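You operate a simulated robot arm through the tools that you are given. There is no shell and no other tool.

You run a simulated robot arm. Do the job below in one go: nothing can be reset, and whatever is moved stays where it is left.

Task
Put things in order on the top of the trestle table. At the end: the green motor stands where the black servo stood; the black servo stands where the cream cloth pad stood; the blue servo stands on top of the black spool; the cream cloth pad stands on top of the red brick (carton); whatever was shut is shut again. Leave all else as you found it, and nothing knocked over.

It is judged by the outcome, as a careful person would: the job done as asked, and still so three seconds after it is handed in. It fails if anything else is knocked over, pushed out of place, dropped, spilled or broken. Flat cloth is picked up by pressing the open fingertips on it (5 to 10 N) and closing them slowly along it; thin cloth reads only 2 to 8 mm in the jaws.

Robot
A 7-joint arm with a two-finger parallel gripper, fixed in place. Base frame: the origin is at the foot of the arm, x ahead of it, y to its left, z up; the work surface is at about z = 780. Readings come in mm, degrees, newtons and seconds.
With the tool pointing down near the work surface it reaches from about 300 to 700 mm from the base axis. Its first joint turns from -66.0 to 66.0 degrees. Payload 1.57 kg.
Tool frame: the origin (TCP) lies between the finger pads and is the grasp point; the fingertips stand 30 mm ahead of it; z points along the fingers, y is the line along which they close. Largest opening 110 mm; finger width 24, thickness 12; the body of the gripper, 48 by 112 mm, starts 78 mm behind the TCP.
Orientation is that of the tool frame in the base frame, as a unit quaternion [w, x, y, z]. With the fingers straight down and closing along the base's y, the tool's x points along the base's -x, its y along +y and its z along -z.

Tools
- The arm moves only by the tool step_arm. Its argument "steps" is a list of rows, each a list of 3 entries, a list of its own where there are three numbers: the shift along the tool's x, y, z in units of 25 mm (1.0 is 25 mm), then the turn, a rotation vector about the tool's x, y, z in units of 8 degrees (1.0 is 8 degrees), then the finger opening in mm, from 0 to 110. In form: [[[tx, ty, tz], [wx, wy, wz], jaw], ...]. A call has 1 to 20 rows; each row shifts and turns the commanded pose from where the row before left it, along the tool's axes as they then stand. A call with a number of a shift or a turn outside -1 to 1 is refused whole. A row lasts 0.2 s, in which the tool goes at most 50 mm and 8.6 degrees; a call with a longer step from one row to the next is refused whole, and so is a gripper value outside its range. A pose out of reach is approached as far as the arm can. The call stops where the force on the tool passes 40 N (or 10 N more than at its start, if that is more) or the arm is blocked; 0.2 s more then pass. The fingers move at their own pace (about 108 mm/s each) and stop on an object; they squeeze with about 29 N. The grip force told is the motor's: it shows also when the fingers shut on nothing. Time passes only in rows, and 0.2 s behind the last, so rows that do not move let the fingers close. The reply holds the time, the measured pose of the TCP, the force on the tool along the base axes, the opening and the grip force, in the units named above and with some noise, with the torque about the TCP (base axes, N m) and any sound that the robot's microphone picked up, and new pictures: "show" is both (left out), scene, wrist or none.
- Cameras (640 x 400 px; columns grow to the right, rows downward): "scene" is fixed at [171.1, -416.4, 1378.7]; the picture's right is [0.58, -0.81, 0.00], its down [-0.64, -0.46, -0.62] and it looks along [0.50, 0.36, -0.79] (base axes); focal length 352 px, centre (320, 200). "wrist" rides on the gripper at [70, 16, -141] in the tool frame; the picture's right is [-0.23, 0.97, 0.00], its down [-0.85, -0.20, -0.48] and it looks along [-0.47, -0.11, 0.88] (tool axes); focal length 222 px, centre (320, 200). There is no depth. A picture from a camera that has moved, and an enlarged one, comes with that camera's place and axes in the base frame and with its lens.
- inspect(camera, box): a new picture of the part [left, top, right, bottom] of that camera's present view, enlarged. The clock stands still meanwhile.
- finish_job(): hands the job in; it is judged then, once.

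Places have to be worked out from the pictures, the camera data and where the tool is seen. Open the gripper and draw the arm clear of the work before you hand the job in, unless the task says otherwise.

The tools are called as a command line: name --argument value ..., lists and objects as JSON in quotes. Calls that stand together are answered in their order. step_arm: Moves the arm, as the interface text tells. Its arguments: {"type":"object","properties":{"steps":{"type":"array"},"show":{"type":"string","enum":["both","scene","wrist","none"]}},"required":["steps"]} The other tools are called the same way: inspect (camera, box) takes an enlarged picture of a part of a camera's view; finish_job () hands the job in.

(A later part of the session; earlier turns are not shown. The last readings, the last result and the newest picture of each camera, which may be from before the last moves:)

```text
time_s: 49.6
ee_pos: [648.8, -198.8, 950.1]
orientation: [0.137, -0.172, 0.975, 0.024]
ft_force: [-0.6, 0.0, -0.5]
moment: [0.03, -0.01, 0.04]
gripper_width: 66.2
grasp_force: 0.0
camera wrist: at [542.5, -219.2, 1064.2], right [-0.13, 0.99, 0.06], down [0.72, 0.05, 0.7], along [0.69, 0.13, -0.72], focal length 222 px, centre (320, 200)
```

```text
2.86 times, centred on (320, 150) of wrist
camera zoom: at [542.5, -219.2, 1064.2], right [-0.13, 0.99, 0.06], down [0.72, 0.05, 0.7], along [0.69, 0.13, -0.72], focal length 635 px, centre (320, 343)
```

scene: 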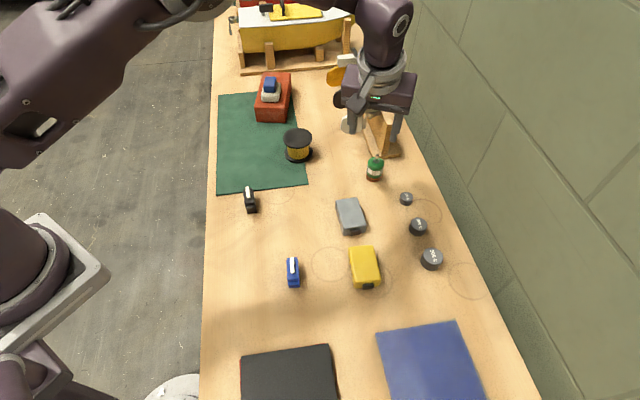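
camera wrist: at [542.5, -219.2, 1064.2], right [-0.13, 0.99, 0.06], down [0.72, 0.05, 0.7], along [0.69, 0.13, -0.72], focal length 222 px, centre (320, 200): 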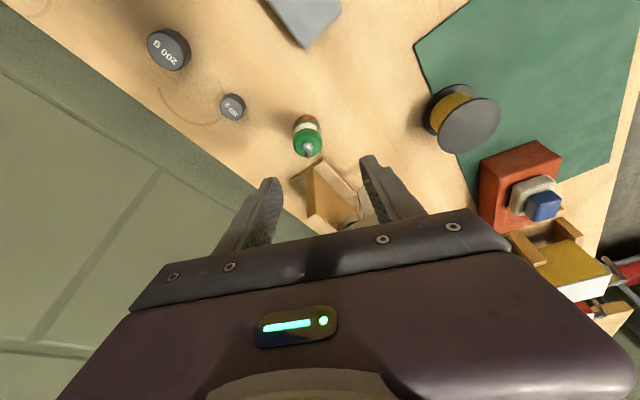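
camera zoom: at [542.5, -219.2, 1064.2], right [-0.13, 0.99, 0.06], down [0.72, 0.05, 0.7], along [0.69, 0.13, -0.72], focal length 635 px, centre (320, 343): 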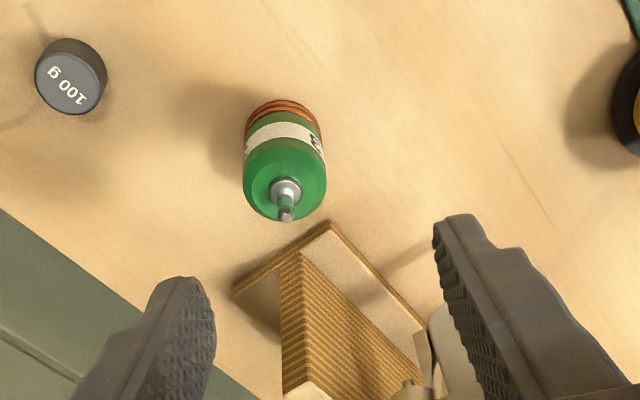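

The motor's centre comes out at about (680.5, −202), with the rack's base corner about 28 mm clear of it. I'll move over it and down to TCP z ≈ 875.

step_arm --steps '[[[-0.03, -0.139, 0.789], [0, 0, 0], 66], [[-0.03, -0.139, 0.789], [0, 0, 0], 66], [[-0.03, -0.139, 0.789], [0, 0, 0], 66], [[-0.03, -0.139, 0.789], [0, 0, 0], 66], [[0, 0, 0], [0, 0, 0], 66]]' --show "both"

inspect --camera "wrist" --box '[220, 80, 420, 220]'

inspect --camera "scene" --box '[325, 90, 445, 200]'

```text
time_s: 50.8
ee_pos: [679.6, -203.1, 872.3]
orientation: [0.136, -0.171, 0.976, 0.024]
ft_force: [0.1, -0.9, 0.3]
moment: [0.01, -0.02, -0.03]
gripper_width: 65.9
grasp_force: 0.0
camera wrist: at [572.8, -223.6, 988.1], right [-0.13, 0.99, 0.06], down [0.72, 0.05, 0.7], along [0.69, 0.13, -0.72], focal length 222 px, centre (320, 200)
```

scene: 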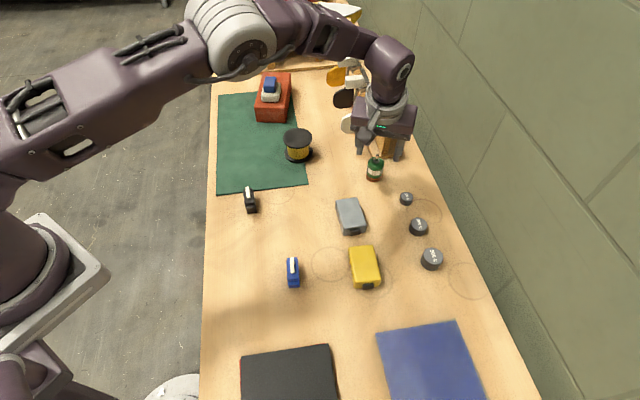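
wrist: 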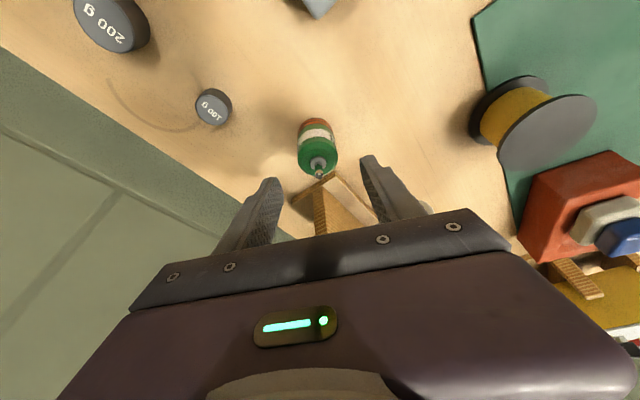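

```text
2.86 times, centred on (320, 150) of wrist
camera zoom: at [572.8, -223.6, 988.1], right [-0.13, 0.99, 0.06], down [0.72, 0.05, 0.7], along [0.69, 0.13, -0.72], focal length 635 px, centre (320, 343)
```

zoom: 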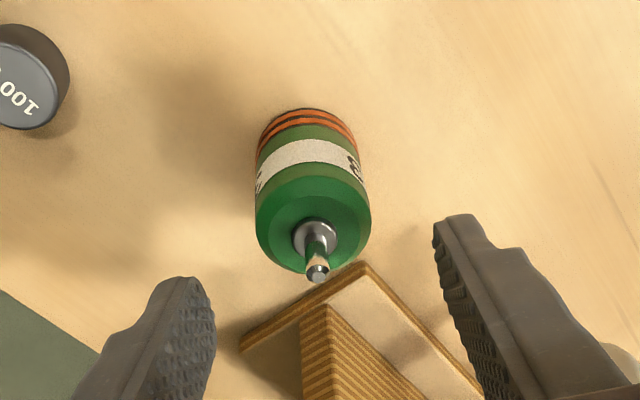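

```text
3.64 times, centred on (385, 145) of scene
camera zoom: at [171.1, -416.4, 1378.7], right [0.58, -0.81, 0.0], down [-0.64, -0.46, -0.62], along [0.5, 0.36, -0.79], focal length 1280 px, centre (84, 400)
```

zoom: 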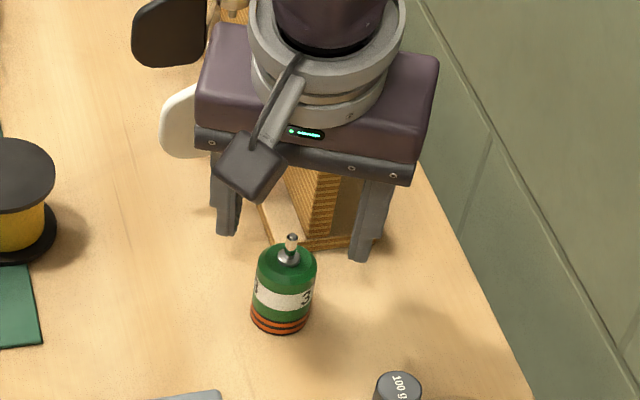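

The motor is between the fingers within about 1 mm. I'll lower to TCP z ≈ 817 with the jaws open and check before closing.

step_arm --steps '[[[0.182, -0.008, 0.521], [0, 0, 0], 66], [[0.182, -0.008, 0.521], [0, 0, 0], 66], [[0.182, -0.008, 0.521], [0, 0, 0], 66], [[0.182, -0.008, 0.521], [0, 0, 0], 66], [[0, 0, 0], [0, 0, 0], 66]]' --show "both"

inspect --camera "wrist" --box '[220, 80, 420, 220]'

inspect --camera "scene" --box '[325, 100, 445, 210]'

```text
time_s: 52.0
ee_pos: [676.2, -205.0, 819.2]
orientation: [0.137, -0.171, 0.975, 0.023]
ft_force: [-0.4, -0.3, 0.9]
moment: [0.0, 0.01, 0.02]
gripper_width: 66.0
grasp_force: 0.1
camera wrist: at [569.6, -224.7, 933.9], right [-0.13, 0.99, 0.06], down [0.72, 0.05, 0.7], along [0.69, 0.13, -0.71], focal length 222 px, centre (320, 200)
```

scene: 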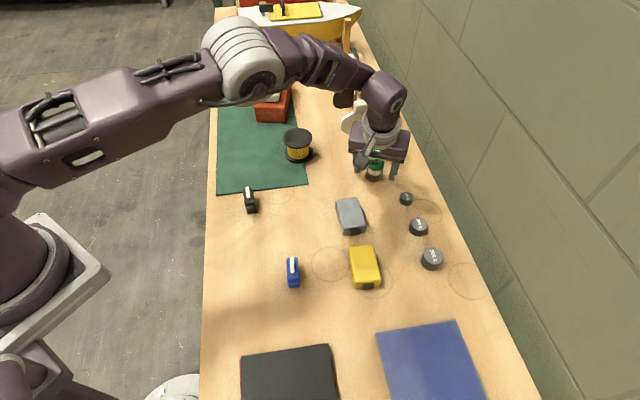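
wrist: 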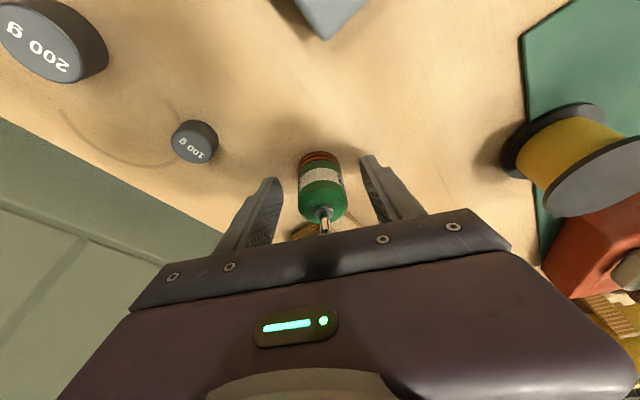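

```text
2.86 times, centred on (320, 150) of wrist
camera zoom: at [569.6, -224.7, 933.9], right [-0.13, 0.99, 0.06], down [0.72, 0.05, 0.7], along [0.69, 0.13, -0.71], focal length 635 px, centre (320, 343)
```

zoom: 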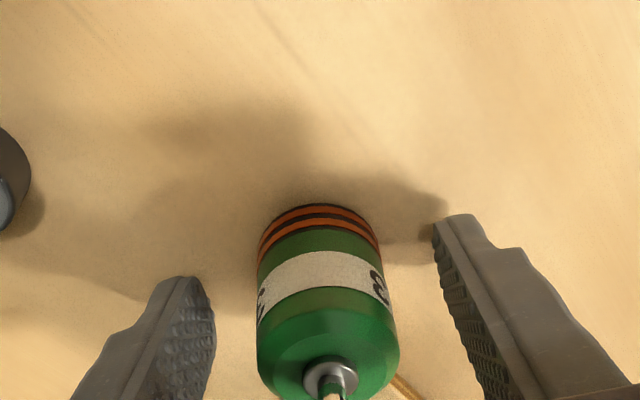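

```text
3.64 times, centred on (385, 155) of scene
camera zoom: at [171.1, -416.4, 1378.7], right [0.58, -0.81, 0.0], down [-0.64, -0.46, -0.62], along [0.5, 0.36, -0.79], focal length 1280 px, centre (84, 364)
```

zoom: 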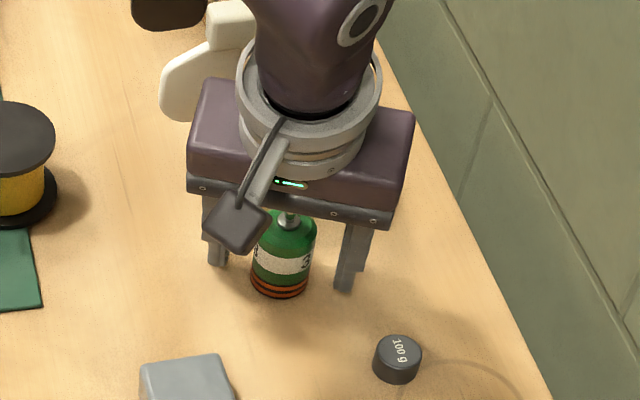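

The motor is centred between the fingers with the tips near its base. I'll close gently.

step_arm --steps '[[[0, 0, 0], [0, 0, 0], 54], [[0, 0, 0], [0, 0, 0], 46], [[0, 0, 0], [0, 0, 0], 40], [[0, 0, 0], [0, 0, 0], 36], [[0, 0, 0], [0, 0, 0], 32], [[0, 0, 0], [0, 0, 0], 24], [[0, 0, 0], [0, 0, 0], 18]]' --show "wrist"

inspect --camera "wrist" --box '[220, 80, 420, 220]'

```text
time_s: 53.6
ee_pos: [674.8, -204.0, 818.4]
orientation: [0.137, -0.171, 0.975, 0.024]
ft_force: [-0.7, 0.2, 1.1]
moment: [0.03, 0.02, 0.01]
gripper_width: 35.2
grasp_force: 28.8
camera wrist: at [569.6, -224.7, 934.1], right [-0.13, 0.99, 0.06], down [0.72, 0.05, 0.7], along [0.69, 0.13, -0.71], focal length 222 px, centre (320, 200)
```

wrist: 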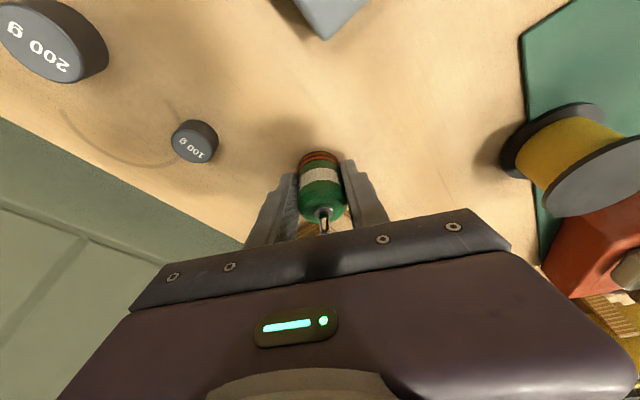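

```text
2.86 times, centred on (320, 150) of wrist
camera zoom: at [569.6, -224.7, 934.1], right [-0.13, 0.99, 0.06], down [0.72, 0.05, 0.7], along [0.69, 0.13, -0.71], focal length 635 px, centre (320, 343)
```

zoom: 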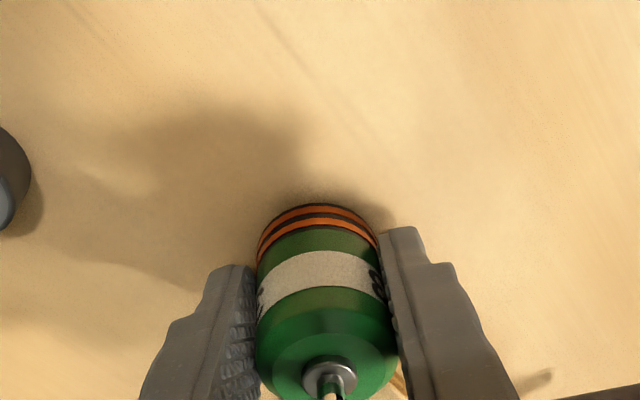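

The motor is held at 35.2 mm with full force. I'll lift 30 mm straight up and check that it stays upright.

step_arm --steps '[[[-0.055, 0, -0.192], [0, 0, 0], 18], [[-0.11, 0, -0.384], [0, 0, 0], 18], [[-0.165, 0, -0.577], [0, 0, 0], 18], [[0, 0, 0], [0, 0, 0], 18]]' --show "both"

inspect --camera "wrist" --box '[220, 80, 420, 220]'

inspect --camera "scene" --box '[325, 100, 445, 210]'

```text
time_s: 54.6
ee_pos: [676.1, -204.4, 849.0]
orientation: [0.137, -0.172, 0.975, 0.025]
ft_force: [-0.1, 0.5, -1.9]
moment: [0.01, 0.0, 0.03]
gripper_width: 35.2
grasp_force: 29.0
camera wrist: at [570.1, -225.1, 963.9], right [-0.13, 0.99, 0.06], down [0.72, 0.05, 0.7], along [0.69, 0.13, -0.72], focal length 222 px, centre (320, 200)
```

scene: 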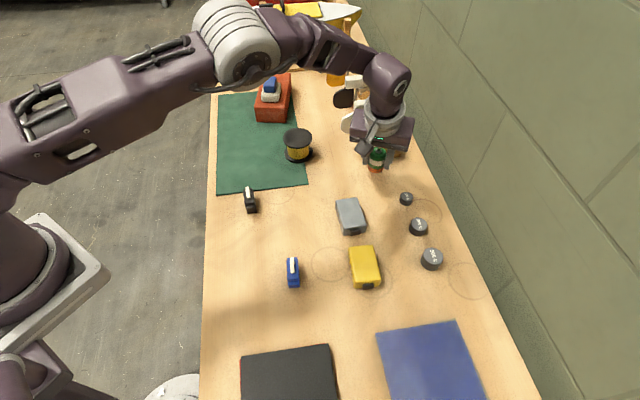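
wrist: 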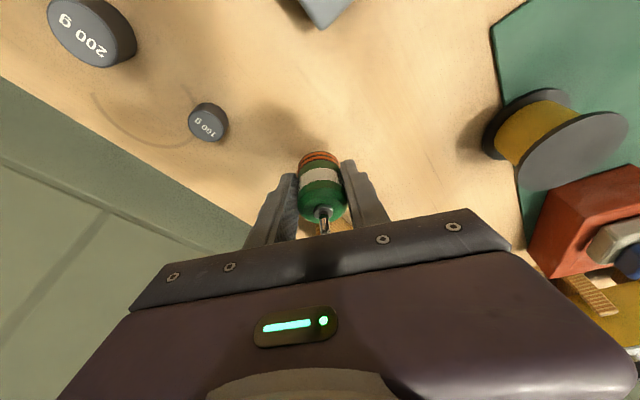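

```text
2.86 times, centred on (320, 150) of wrist
camera zoom: at [570.1, -225.1, 963.9], right [-0.13, 0.99, 0.06], down [0.72, 0.05, 0.7], along [0.69, 0.13, -0.72], focal length 635 px, centre (320, 343)
```

zoom: 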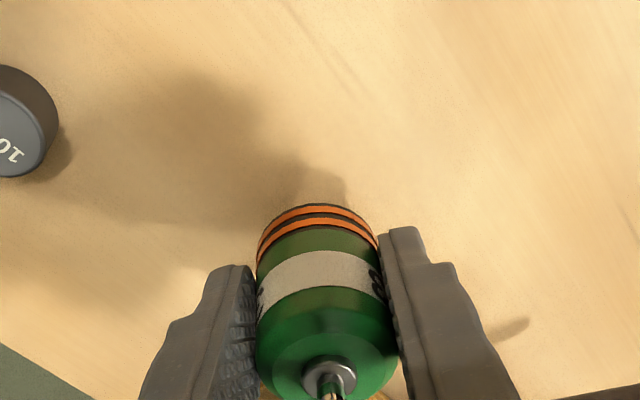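

```text
3.64 times, centred on (385, 155) of scene
camera zoom: at [171.1, -416.4, 1378.7], right [0.58, -0.81, 0.0], down [-0.64, -0.46, -0.62], along [0.5, 0.36, -0.79], focal length 1280 px, centre (84, 364)
```

zoom: 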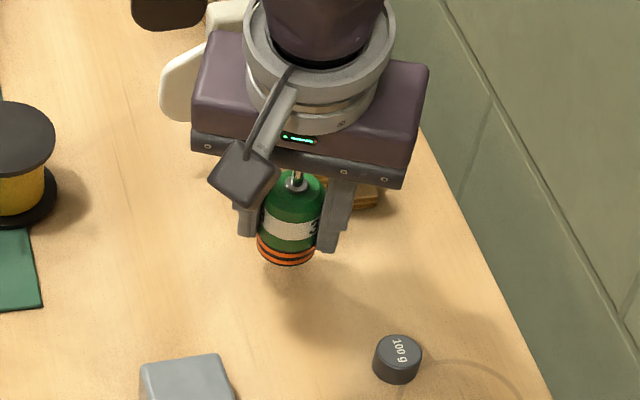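

The motor hangs upright and unchanged in the jaws. I'll raise it 40 mm more, carry it at constant orientation to the black servo's old spot (448.7, −138), and stop about 10 mm above the table.

step_arm --steps '[[[-0.22, 0, -0.769], [0, 0, 0], 18], [[-0.22, 0, -0.769], [0, 0, 0], 18], [[0.831, 0.619, -0.238], [0, 0, 0], 18], [[0.831, 0.619, -0.238], [0, 0, 0], 18], [[0.831, 0.619, -0.238], [0, 0, 0], 18], [[0.831, 0.619, -0.238], [0, 0, 0], 18], [[0.831, 0.619, -0.238], [0, 0, 0], 18], [[0.831, 0.619, -0.238], [0, 0, 0], 18], [[0.831, 0.619, -0.238], [0, 0, 0], 18], [[0.831, 0.619, -0.238], [0, 0, 0], 18], [[0.831, 0.619, -0.238], [0, 0, 0], 18], [[0.22, 0, 0.769], [0, 0, 0], 18], [[0.22, 0, 0.769], [0, 0, 0], 18], [[0.22, 0, 0.769], [0, 0, 0], 18], [[0, 0, 0], [0, 0, 0], 18]]' --show "both"

inspect --camera "wrist" --box '[220, 80, 420, 220]'

inspect --camera "scene" --box '[240, 170, 340, 260]'

```text
time_s: 57.8
ee_pos: [445.4, -139.6, 828.3]
orientation: [0.138, -0.171, 0.975, 0.024]
ft_force: [0.1, -0.7, -1.6]
moment: [-0.01, -0.01, -0.01]
gripper_width: 35.2
grasp_force: 28.9
camera wrist: at [339.2, -159.9, 943.3], right [-0.13, 0.99, 0.06], down [0.72, 0.05, 0.7], along [0.69, 0.13, -0.71], focal length 222 px, centre (320, 200)
```

scene: 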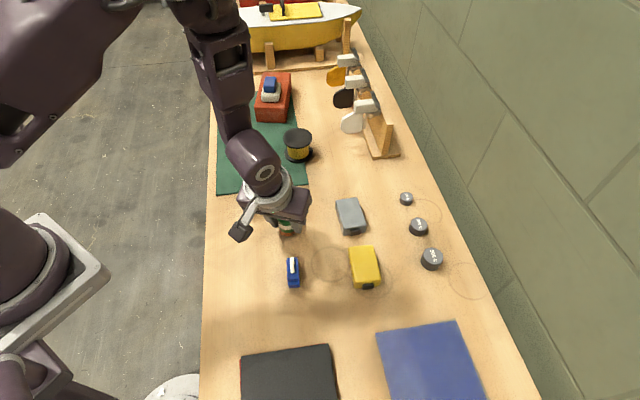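
wrist: 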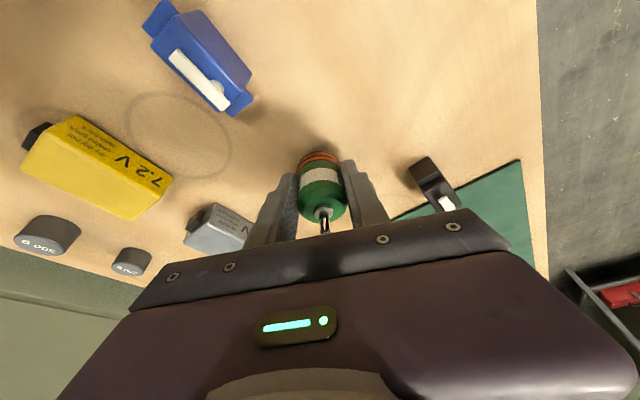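

```text
2.86 times, centred on (320, 150) of wrist
camera zoom: at [339.2, -159.9, 943.3], right [-0.13, 0.99, 0.06], down [0.72, 0.05, 0.7], along [0.69, 0.13, -0.71], focal length 635 px, centre (320, 343)
```

zoom: 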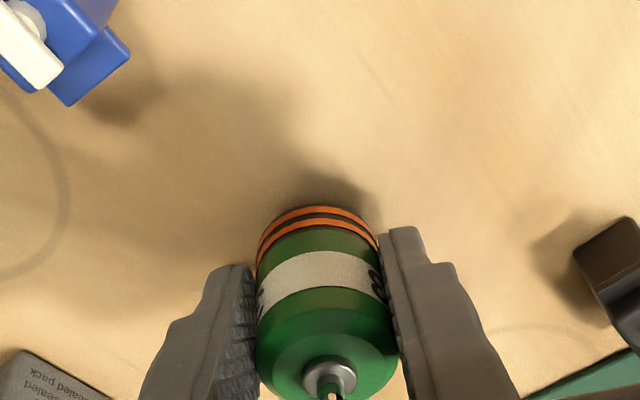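

```text
4.44 times, centred on (290, 215) of scene
camera zoom: at [171.1, -416.4, 1378.7], right [0.58, -0.81, 0.0], down [-0.64, -0.46, -0.62], along [0.5, 0.36, -0.79], focal length 1564 px, centre (453, 133)
```

zoom: 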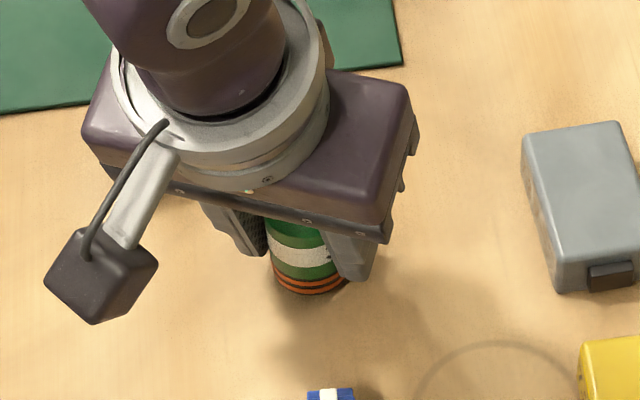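

The motor is over the spot, about 9–10 mm up. I'll lower 8 mm, then in 1 mm steps.

step_arm --steps '[[[0.044, 0, 0.154], [0, 0, 0], 18], [[0.044, 0, 0.154], [0, 0, 0], 18], [[0.011, 0, 0.0385], [0, 0, 0], 18], [[0, 0, 0], [0, 0, 0], 18]]' --show "none"

```text
time_s: 58.8
ee_pos: [446.6, -140.5, 818.6]
orientation: [0.139, -0.17, 0.975, 0.025]
ft_force: [-3.2, 1.5, 8.9]
moment: [0.11, 0.05, 0.0]
gripper_width: 35.2
grasp_force: 29.2
```

The force shows about 9 N upward, so the motor has touched the table. I'll open the jaws gradually here and then look.

step_arm --steps '[[[-0.004, 0, -0.012], [0, 0, 0], 18], [[0, 0, 0], [0, 0, 0], 32], [[0, 0, 0], [0, 0, 0], 38], [[0, 0, 0], [0, 0, 0], 46], [[0, 0, 0], [0, 0, 0], 56], [[0, 0, 0], [0, 0, 0], 62], [[0, 0, 0], [0, 0, 0], 62]]' --show "wrist"

inspect --camera "wrist" --box '[220, 80, 420, 220]'

```text
time_s: 60.4
ee_pos: [445.8, -140.5, 819.1]
orientation: [0.138, -0.171, 0.975, 0.024]
ft_force: [-0.3, 0.8, -0.1]
moment: [-0.02, 0.0, 0.01]
gripper_width: 62.1
grasp_force: 0.1
camera wrist: at [339.8, -160.3, 934.4], right [-0.13, 0.99, 0.06], down [0.72, 0.05, 0.7], along [0.69, 0.13, -0.72], focal length 222 px, centre (320, 200)
```

wrist: 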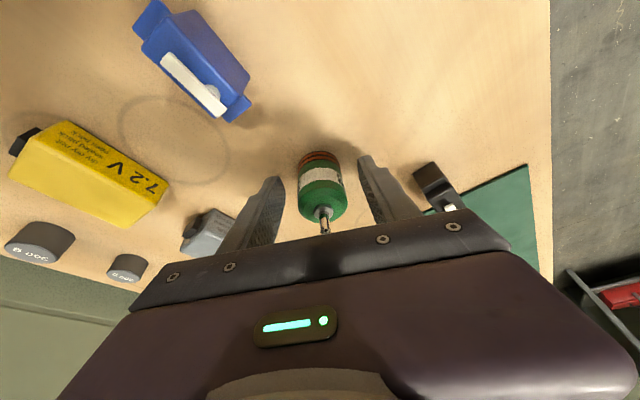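

```text
2.86 times, centred on (320, 150) of wrist
camera zoom: at [339.8, -160.3, 934.4], right [-0.13, 0.99, 0.06], down [0.72, 0.05, 0.7], along [0.69, 0.13, -0.72], focal length 635 px, centre (320, 343)
```

zoom: 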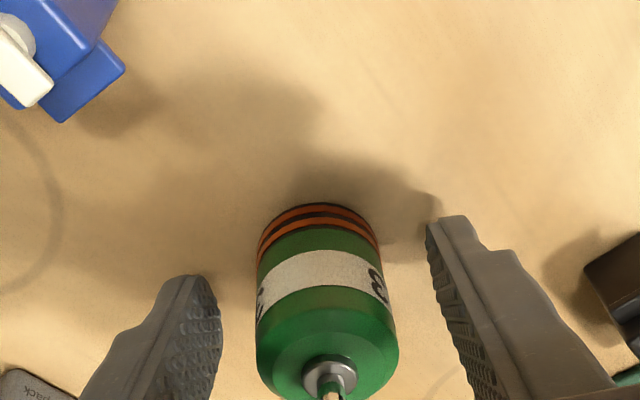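

The motor stands upright on the servo's old spot. I'll rise straight up, move over to above the blue servo, make the tool vertical and turn it to about azimuth 131°.

step_arm --steps '[[[-0.119, 0, -0.416], [0, 0, 0], 62], [[-0.239, 0, -0.833], [0, 0, 0], 62], [[-0.239, 0, -0.833], [0, 0, 0], 62], [[-0.239, 0, -0.833], [0, 0, 0], 62], [[-0.239, 0, -0.833], [0, 0, 0], 62], [[-0.239, 0, -0.833], [0, 0, 0], 62], [[-0.119, 0, -0.416], [0, 0, 0], 62], [[0.835, -0.418, -0.24], [0, 0, 0], 62], [[0.835, -0.418, -0.24], [0, 0, 0], 62], [[0.835, -0.418, -0.24], [0, 0, 0], 62], [[0.835, -0.418, -0.24], [0, 0, 0], 62], [[0, 0, 0], [0, 1, 0], 62], [[0, 0, 0], [0, 1, 0], 62], [[0, 0, 0], [0, 0, -0.875], 62], [[0, 0, 0], [0, 0, -0.875], 62], [[0, 0, 0], [0, 0, -0.875], 62], [[0, 0, 0], [0, 0, 0], 50]]' --show "both"

inspect --camera "wrist" --box '[240, 80, 400, 190]'

inspect --camera "scene" --box '[235, 175, 345, 300]'

```text
time_s: 64.0
ee_pos: [378.7, -207.8, 949.0]
orientation: [-0.001, -0.35, 0.937, 0.001]
ft_force: [-0.2, 0.4, -0.3]
moment: [0.0, 0.04, -0.01]
gripper_width: 50.2
grasp_force: 0.0
camera wrist: at [313.5, -241.7, 1088.7], right [-0.47, 0.88, 0.0], down [0.78, 0.41, 0.48], along [0.42, 0.22, -0.88], focal length 222 px, centre (320, 200)
```

scene: 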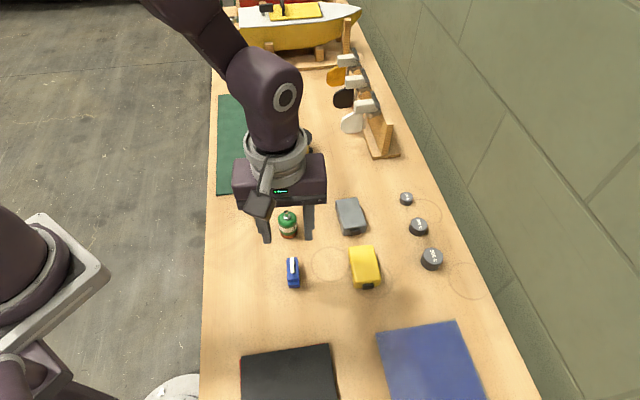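
wrist: 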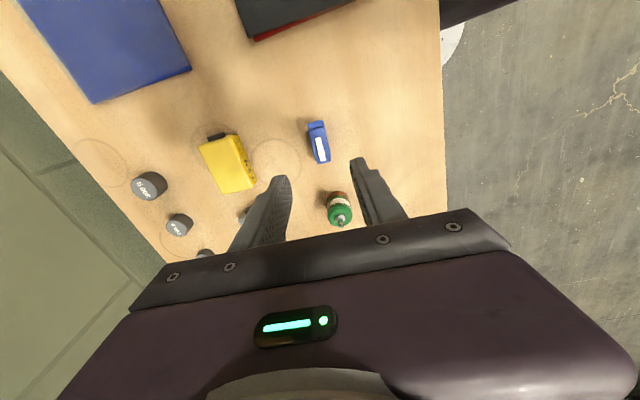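

```text
3.64 times, centred on (320, 135) of wrist
camera zoom: at [313.5, -241.7, 1088.7], right [-0.47, 0.88, 0.0], down [0.78, 0.41, 0.48], along [0.42, 0.22, -0.88], focal length 808 px, centre (320, 436)
```

zoom: 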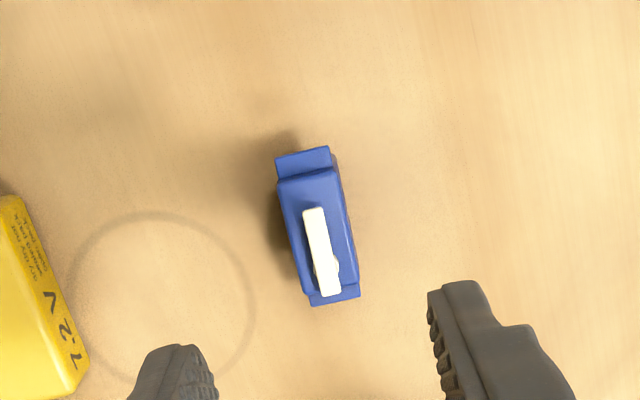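

```text
3.20 times, centred on (290, 238) of scene
camera zoom: at [171.1, -416.4, 1378.7], right [0.58, -0.81, 0.0], down [-0.64, -0.46, -0.62], along [0.5, 0.36, -0.79], focal length 1126 px, centre (416, 80)
```

zoom: 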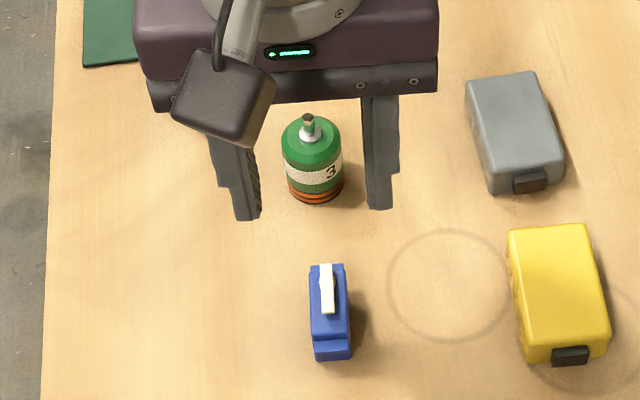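

The blue servo is centred at about (375, −210) with its long axis at azimuth 40°, so the tool's turn fits. I'll come down over it to z ≈ 872 and check.

step_arm --steps '[[[0.026, -0.002, 0.758], [0, 0, 0], 50], [[0.026, -0.002, 0.758], [0, 0, 0], 50], [[0.026, -0.002, 0.758], [0, 0, 0], 50], [[0.026, -0.002, 0.758], [0, 0, 0], 50], [[0, 0, 0], [0, 0, 0], 50]]' --show "wrist"

inspect --camera "wrist" --box '[240, 80, 400, 190]'

```text
time_s: 65.2
ee_pos: [374.7, -213.0, 874.7]
orientation: [0.0, -0.349, 0.937, 0.0]
ft_force: [0.4, -0.4, 0.4]
moment: [0.02, 0.02, 0.03]
gripper_width: 50.2
grasp_force: 0.1
camera wrist: at [310.2, -245.2, 1013.5], right [-0.47, 0.89, 0.0], down [0.78, 0.41, 0.48], along [0.42, 0.22, -0.88], focal length 222 px, centre (320, 200)
```

wrist: 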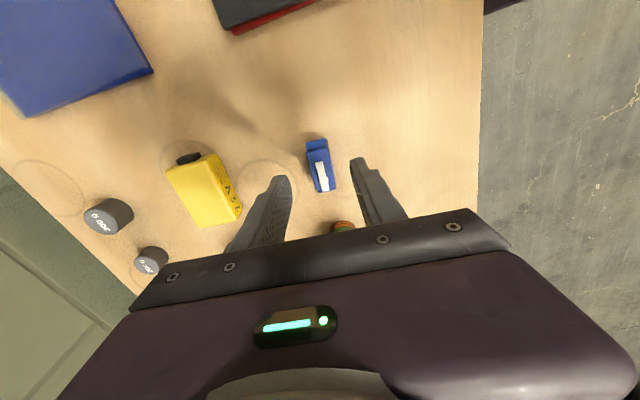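

```text
3.64 times, centred on (320, 135) of wrist
camera zoom: at [310.2, -245.2, 1013.5], right [-0.47, 0.89, 0.0], down [0.78, 0.41, 0.48], along [0.42, 0.22, -0.88], focal length 808 px, centre (320, 436)
```

zoom: 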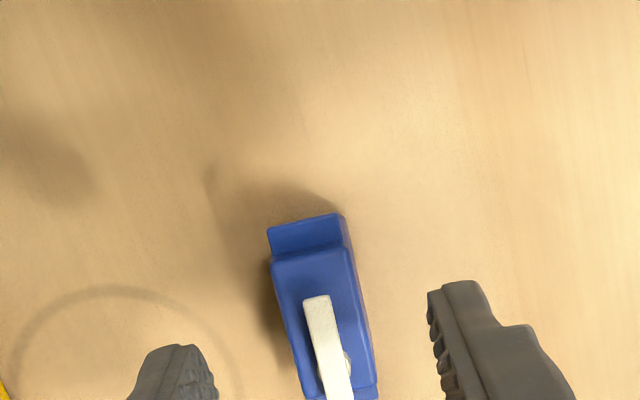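

The servo is 1–2 mm from the tool axis. I'll correct, go down to TCP z ≈ 818 and close on it.

step_arm --steps '[[[-0.028, 0.006, 0.727], [0, 0, 0], 50], [[-0.028, 0.006, 0.727], [0, 0, 0], 50], [[-0.028, 0.006, 0.727], [0, 0, 0], 50], [[0, 0, 0], [0, 0, 0], 50], [[0, 0, 0], [0, 0, 0], 38], [[0, 0, 0], [0, 0, 0], 28], [[0, 0, 0], [0, 0, 0], 22], [[0, 0, 0], [0, 0, 0], 16], [[0, 0, 0], [0, 0, 0], 8], [[0, 0, 0], [0, 0, 0], 5]]' --show "wrist"

inspect --camera "wrist" --box '[240, 100, 400, 210]'

inspect --camera "scene" --box '[235, 175, 345, 300]'

```text
time_s: 67.4
ee_pos: [376.7, -208.9, 817.6]
orientation: [0.0, -0.349, 0.937, 0.0]
ft_force: [-1.1, 0.8, -0.5]
moment: [-0.02, 0.02, -0.02]
gripper_width: 19.9
grasp_force: 28.6
camera wrist: at [312.2, -242.4, 958.5], right [-0.47, 0.89, 0.0], down [0.78, 0.41, 0.48], along [0.42, 0.22, -0.88], focal length 222 px, centre (320, 200)
```

wrist: 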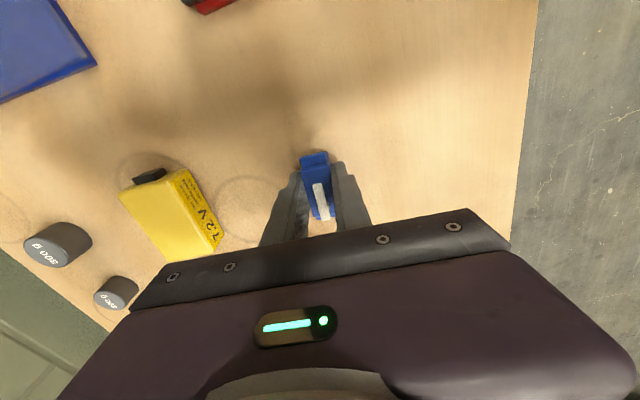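

```text
3.64 times, centred on (320, 155) of wrist
camera zoom: at [312.2, -242.4, 958.5], right [-0.47, 0.89, 0.0], down [0.78, 0.41, 0.48], along [0.42, 0.22, -0.88], focal length 808 px, centre (320, 364)
```

zoom: 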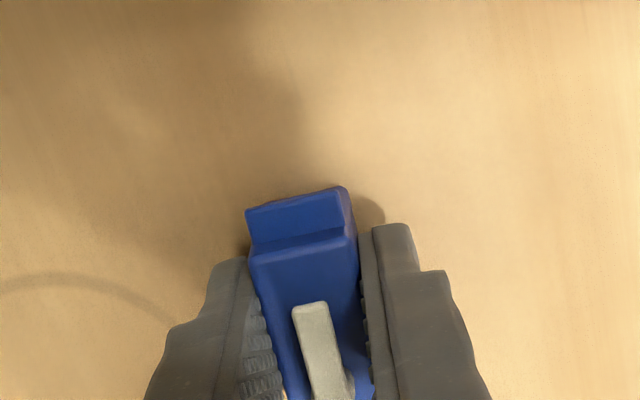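

```text
3.20 times, centred on (290, 238) of scene
camera zoom: at [171.1, -416.4, 1378.7], right [0.58, -0.81, 0.0], down [-0.64, -0.46, -0.62], along [0.5, 0.36, -0.79], focal length 1126 px, centre (416, 80)
```

zoom: 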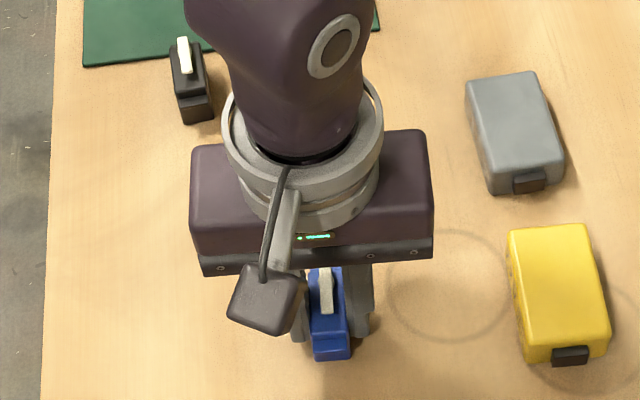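

The blue servo is gripped at 19.9 mm. I'll lift it 130 mm and carry it to a point short of the spool, then look for the spool's exact centre.

step_arm --steps '[[[0, 0, -0.4], [0, 0, 0], 5], [[0, 0, -0.8], [0, 0, 0], 5], [[0, 0, -1], [0, 0, 0], 5], [[0, 0, -1], [0, 0, 0], 5], [[0, 0, -1], [0, 0, 0], 5], [[0, 0, -1], [0, 0, 0], 5], [[-0.95, 0.0, 0], [0, 0, 0], 5], [[-0.95, 0.0, 0], [0, 0, 0], 5], [[-0.95, 0.0, 0], [0, 0, 0], 5], [[-0.95, 0.0, 0], [0, 0, 0], 5], [[-0.95, 0.0, 0], [0, 0, 0], 5], [[-0.95, 0.0, 0], [0, 0, 0], 5], [[-0.95, 0.0, 0], [0, 0, 0], 5], [[-0.95, 0.0, 0], [0, 0, 0], 5], [[-0.95, 0.0, 0], [0, 0, 0], 5], [[-0.95, 0.0, 0], [0, 0, 0], 5], [[0, 0, 0], [0, 0, 0], 5]]' --show "both"

inspect --camera "wrist" --box '[220, 60, 440, 220]'

inspect --camera "scene" --box '[250, 110, 350, 180]'

```text
time_s: 71.0
ee_pos: [556.2, -54.3, 947.5]
orientation: [0.0, -0.35, 0.937, 0.0]
ft_force: [0.0, 0.6, -0.3]
moment: [0.03, 0.0, 0.03]
gripper_width: 20.1
grasp_force: 29.0
camera wrist: at [491.8, -87.3, 1087.5], right [-0.47, 0.89, 0.0], down [0.78, 0.41, 0.48], along [0.42, 0.22, -0.88], focal length 222 px, centre (320, 200)
```

scene: 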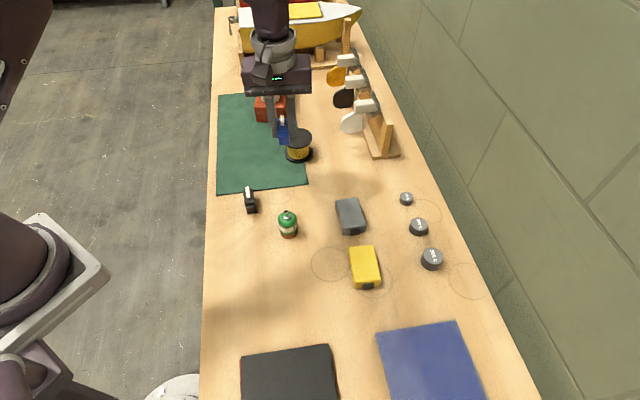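
wrist: 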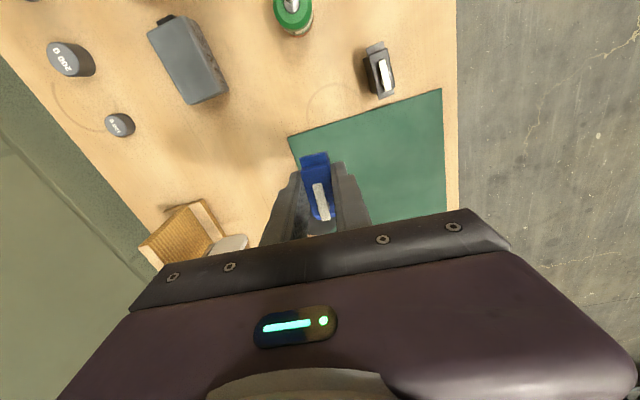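

```text
2.50 times, centred on (330, 140) of wrist
camera zoom: at [491.8, -87.3, 1087.5], right [-0.47, 0.89, 0.0], down [0.78, 0.41, 0.48], along [0.42, 0.22, -0.88], focal length 555 px, centre (295, 350)
```

zoom: 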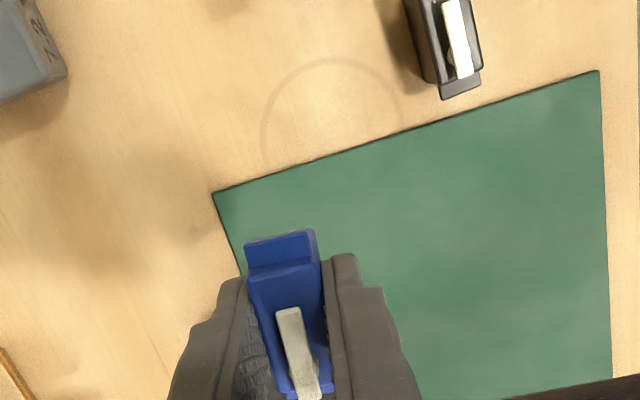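

```text
5.71 times, centred on (300, 145) of scene
camera zoom: at [171.1, -416.4, 1378.7], right [0.58, -0.81, 0.0], down [-0.64, -0.46, -0.62], along [0.5, 0.36, -0.79], focal length 2011 px, centre (434, 514)
```

zoom: 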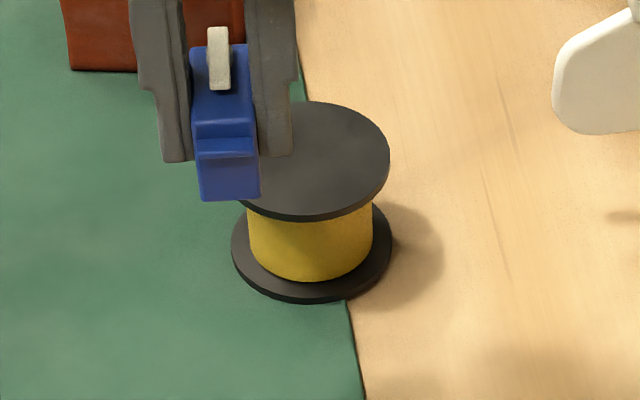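

The spool's top disc (about 67 mm across) is centred at about (632, −22), top near z 832–836. I'll move the servo over that point at constant height and compare in both views.

step_arm --steps '[[[-0.787, -0.267, 0], [0, 0, 0], 5], [[-0.787, -0.267, 0], [0, 0, 0], 5], [[-0.787, -0.267, 0], [0, 0, 0], 5], [[-0.787, -0.267, 0], [0, 0, 0], 5], [[0, 0, 0.8], [0, 0, 0], 5], [[0, 0, 0.8], [0, 0, 0], 5], [[0, 0, 0], [0, 0, 0], 5]]' --show "both"

inspect --camera "wrist" --box '[220, 60, 440, 220]'

inspect --camera "scene" --box '[250, 100, 350, 170]'

```text
time_s: 72.6
ee_pos: [634.1, -22.3, 908.3]
orientation: [-0.001, -0.349, 0.937, 0.0]
ft_force: [-0.2, 0.2, -0.6]
moment: [-0.01, 0.0, 0.03]
gripper_width: 20.0
grasp_force: 28.9
camera wrist: at [570.3, -55.5, 1048.1], right [-0.47, 0.89, 0.0], down [0.78, 0.41, 0.48], along [0.42, 0.22, -0.88], focal length 222 px, centre (320, 200)
```

scene: 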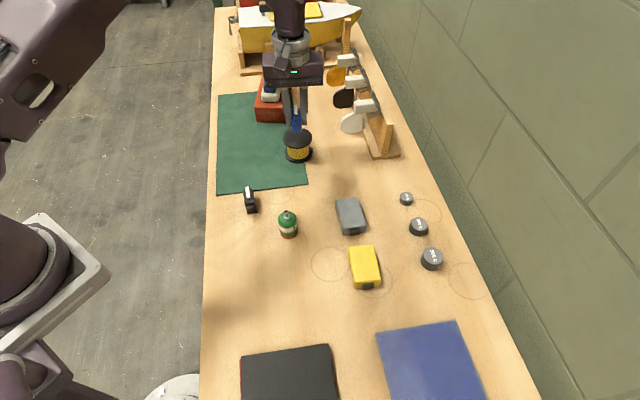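
wrist: 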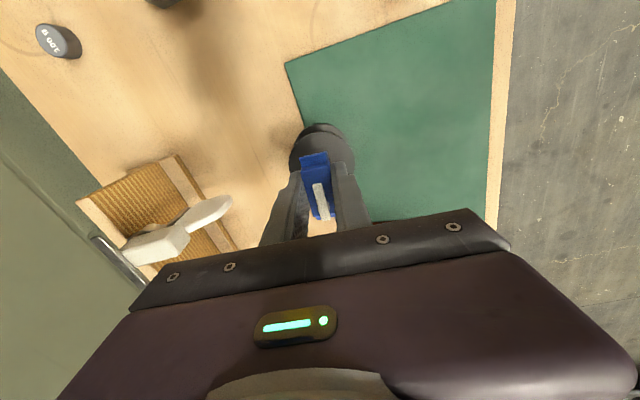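

```text
2.50 times, centred on (330, 140) of wrist
camera zoom: at [570.3, -55.5, 1048.1], right [-0.47, 0.89, 0.0], down [0.78, 0.41, 0.48], along [0.42, 0.22, -0.88], focal length 555 px, centre (295, 350)
```

zoom: 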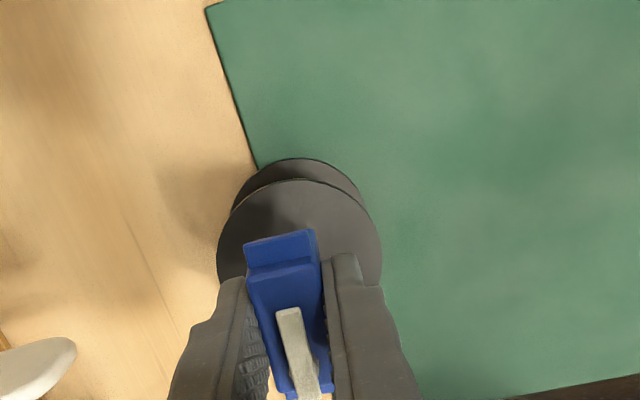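

```text
5.71 times, centred on (300, 135) of scene
camera zoom: at [171.1, -416.4, 1378.7], right [0.58, -0.81, 0.0], down [-0.64, -0.46, -0.62], along [0.5, 0.36, -0.79], focal length 2011 px, centre (434, 571)
```

zoom: 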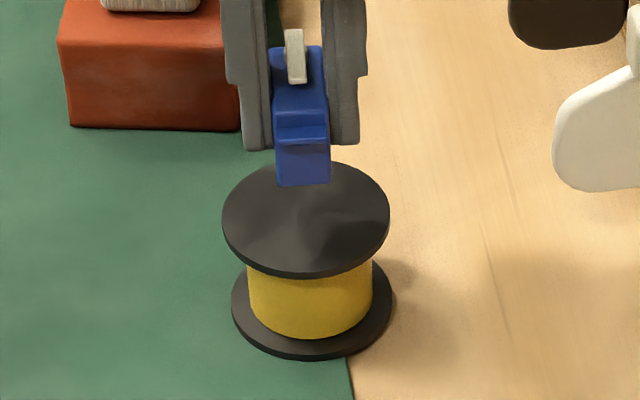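

Both views put the servo over the middle of the disc (within about 1–2 mm). I'll lower 28 mm and check the gap.

step_arm --steps '[[[0, 0, 0.4], [0, 0, 0], 5], [[0, 0, 0.4], [0, 0, 0], 5], [[0, 0, 0.32], [0, 0, 0], 5], [[0, 0, 0], [0, 0, 0], 5]]' --show "none"

inspect --camera "scene" --box '[260, 110, 340, 170]'

inspect --camera "wrist" --box '[220, 60, 440, 220]'

```text
time_s: 73.6
ee_pos: [634.7, -23.2, 881.4]
orientation: [0.001, -0.35, 0.937, 0.0]
ft_force: [0.3, 0.0, -0.8]
moment: [0.0, -0.01, -0.01]
gripper_width: 20.0
grasp_force: 29.0
```

```text
6.67 times, centred on (300, 140) of scene
camera zoom: at [171.1, -416.4, 1378.7], right [0.58, -0.81, 0.0], down [-0.64, -0.46, -0.62], along [0.5, 0.36, -0.79], focal length 2346 px, centre (453, 600)
```

zoom: 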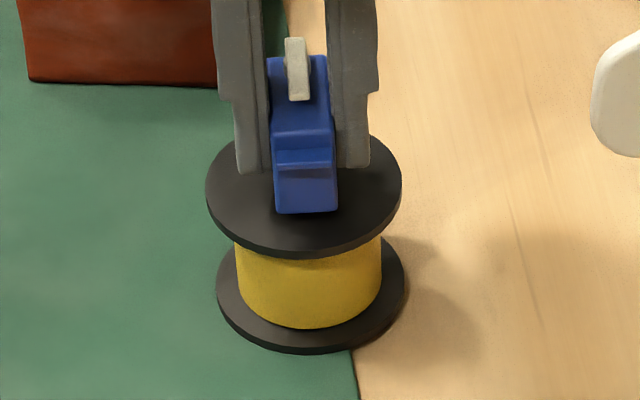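

```text
2.50 times, centred on (330, 140) of wrist
camera zoom: at [570.6, -55.6, 1020.4], right [-0.47, 0.89, 0.0], down [0.78, 0.41, 0.48], along [0.42, 0.22, -0.88], focal length 555 px, centre (295, 350)
```

zoom: 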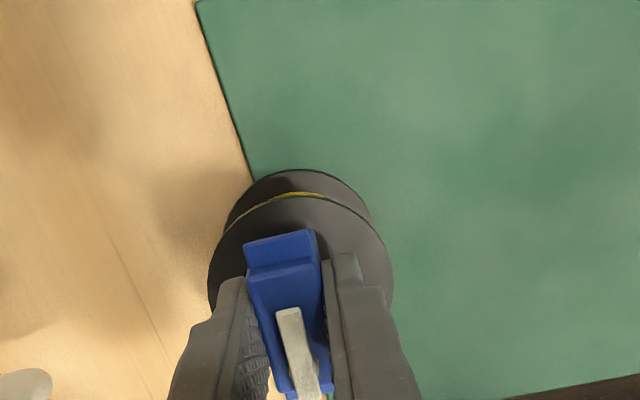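

The servo looks about 3 mm too far outward relative to the disc, so I'll shift back 3 mm. Then I'll lower in 1 mm steps, watching the force.

step_arm --steps '[[[0.12, 0, 0], [0, 0, 0], 5], [[0, 0, 0.04], [0, 0, 0], 5], [[0, 0, 0.04], [0, 0, 0], 5], [[0, 0, 0.04], [0, 0, 0], 5], [[0, 0, 0], [0, 0, 0], 5]]' --show "none"

```text
time_s: 74.8
ee_pos: [633.3, -24.1, 876.2]
orientation: [0.0, -0.349, 0.937, 0.0]
ft_force: [1.0, -0.8, -0.4]
moment: [0.0, 0.0, 0.0]
gripper_width: 19.9
grasp_force: 28.6
```

No contact yet. I'll go down another 2 mm.

step_arm --steps '[[[0, 0, 0.04], [0, 0, 0], 5], [[0, 0, 0.04], [0, 0, 0], 5], [[0, 0, 0], [0, 0, 0], 5]]' --show "none"

inspect --camera "scene" --box '[260, 110, 340, 170]'

```text
time_s: 75.6
ee_pos: [632.4, -25.1, 875.2]
orientation: [0.0, -0.349, 0.937, 0.0]
ft_force: [-0.1, 0.9, -1.0]
moment: [0.04, 0.04, 0.0]
gripper_width: 19.8
grasp_force: 29.2
```

```text
6.67 times, centred on (300, 140) of scene
camera zoom: at [171.1, -416.4, 1378.7], right [0.58, -0.81, 0.0], down [-0.64, -0.46, -0.62], along [0.5, 0.36, -0.79], focal length 2346 px, centre (453, 600)
```

zoom: 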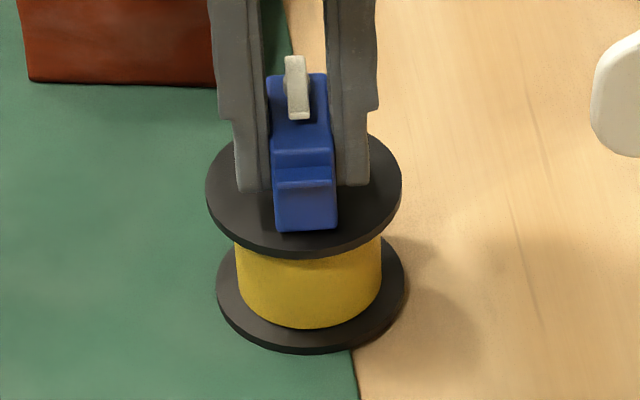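

Still no contact force. I'll take two more 0.7 mm steps.

step_arm --steps '[[[0, 0, 0.028], [0, 0, 0], 5], [[0, 0, 0.028], [0, 0, 0], 5], [[0, 0, 0], [0, 0, 0], 5]]' --show "none"

```text
time_s: 76.4
ee_pos: [631.1, -23.8, 874.5]
orientation: [0.001, -0.35, 0.937, -0.001]
ft_force: [-0.1, 0.1, -0.6]
moment: [0.01, -0.01, 0.0]
gripper_width: 20.0
grasp_force: 28.9
```

No contact yet. I'll continue with two more small steps.

step_arm --steps '[[[0, 0, 0.028], [0, 0, 0], 5], [[0, 0, 0.028], [0, 0, 0], 5], [[0, 0, 0], [0, 0, 0], 5]]' --show "none"

```text
time_s: 77.2
ee_pos: [631.7, -23.7, 872.9]
orientation: [0.001, -0.349, 0.937, 0.0]
ft_force: [-1.0, 0.0, 5.1]
moment: [0.0, 0.04, -0.02]
gripper_width: 19.8
grasp_force: 28.8
```

There is contact now (about 5 N), so the servo rests on the spool. I'll open the jaws gradually without moving.

step_arm --steps '[[[0, 0, 0], [0, 0, 0], 17], [[0, 0, 0], [0, 0, 0], 21], [[0, 0, 0], [0, 0, 0], 26], [[0, 0, 0], [0, 0, 0], 34], [[0, 0, 0], [0, 0, 0], 42], [[0, 0, 0], [0, 0, 0], 42]]' --show "both"

inspect --camera "scene" --box '[260, 110, 340, 170]'

inspect --camera "wrist" --box '[220, 60, 440, 220]'

```text
time_s: 78.6
ee_pos: [630.9, -24.3, 872.4]
orientation: [0.0, -0.349, 0.937, 0.0]
ft_force: [0.3, 0.0, -0.7]
moment: [-0.02, -0.03, -0.02]
gripper_width: 41.9
grasp_force: 0.0
camera wrist: at [567.4, -56.9, 1012.1], right [-0.47, 0.89, 0.0], down [0.78, 0.41, 0.48], along [0.42, 0.22, -0.88], focal length 222 px, centre (320, 200)
```

scene: 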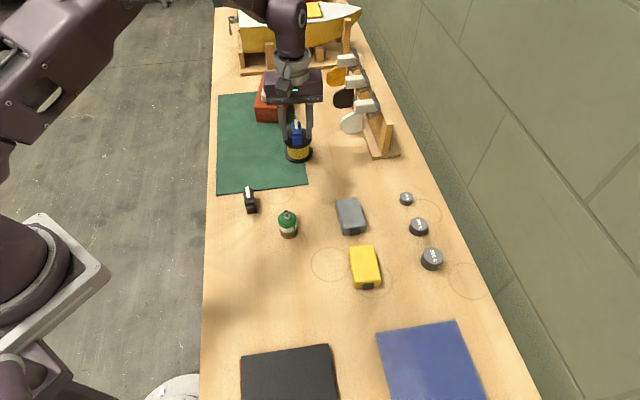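
wrist: 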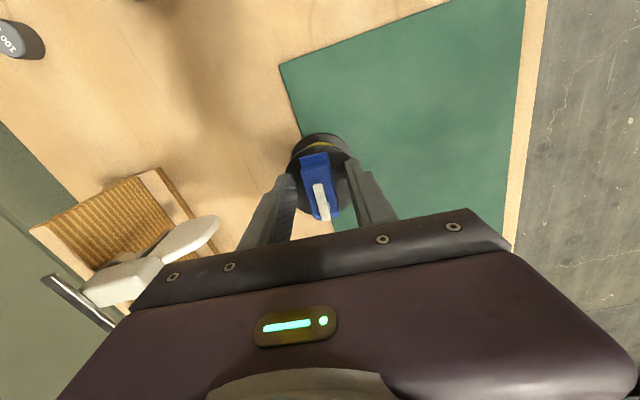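

```text
6.67 times, centred on (300, 140) of scene
camera zoom: at [171.1, -416.4, 1378.7], right [0.58, -0.81, 0.0], down [-0.64, -0.46, -0.62], along [0.5, 0.36, -0.79], focal length 2346 px, centre (453, 600)
```

zoom: 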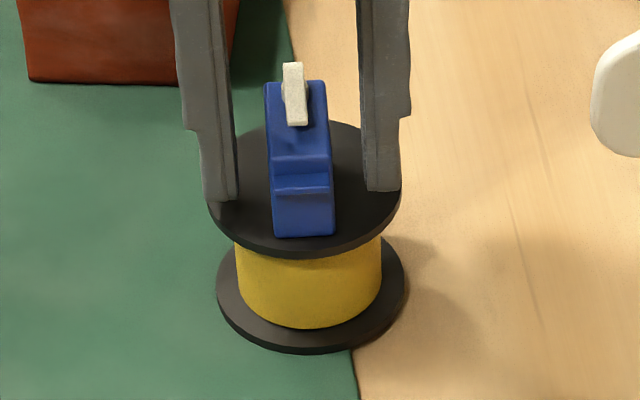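

```text
2.50 times, centred on (330, 140) of wrist
camera zoom: at [567.4, -56.9, 1012.1], right [-0.47, 0.89, 0.0], down [0.78, 0.41, 0.48], along [0.42, 0.22, -0.88], focal length 555 px, centre (295, 350)
```

zoom: 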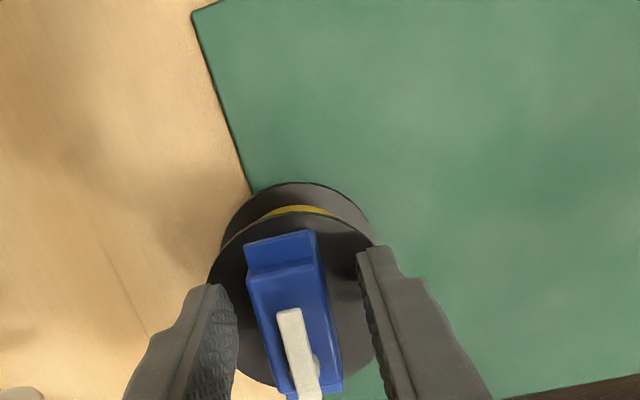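

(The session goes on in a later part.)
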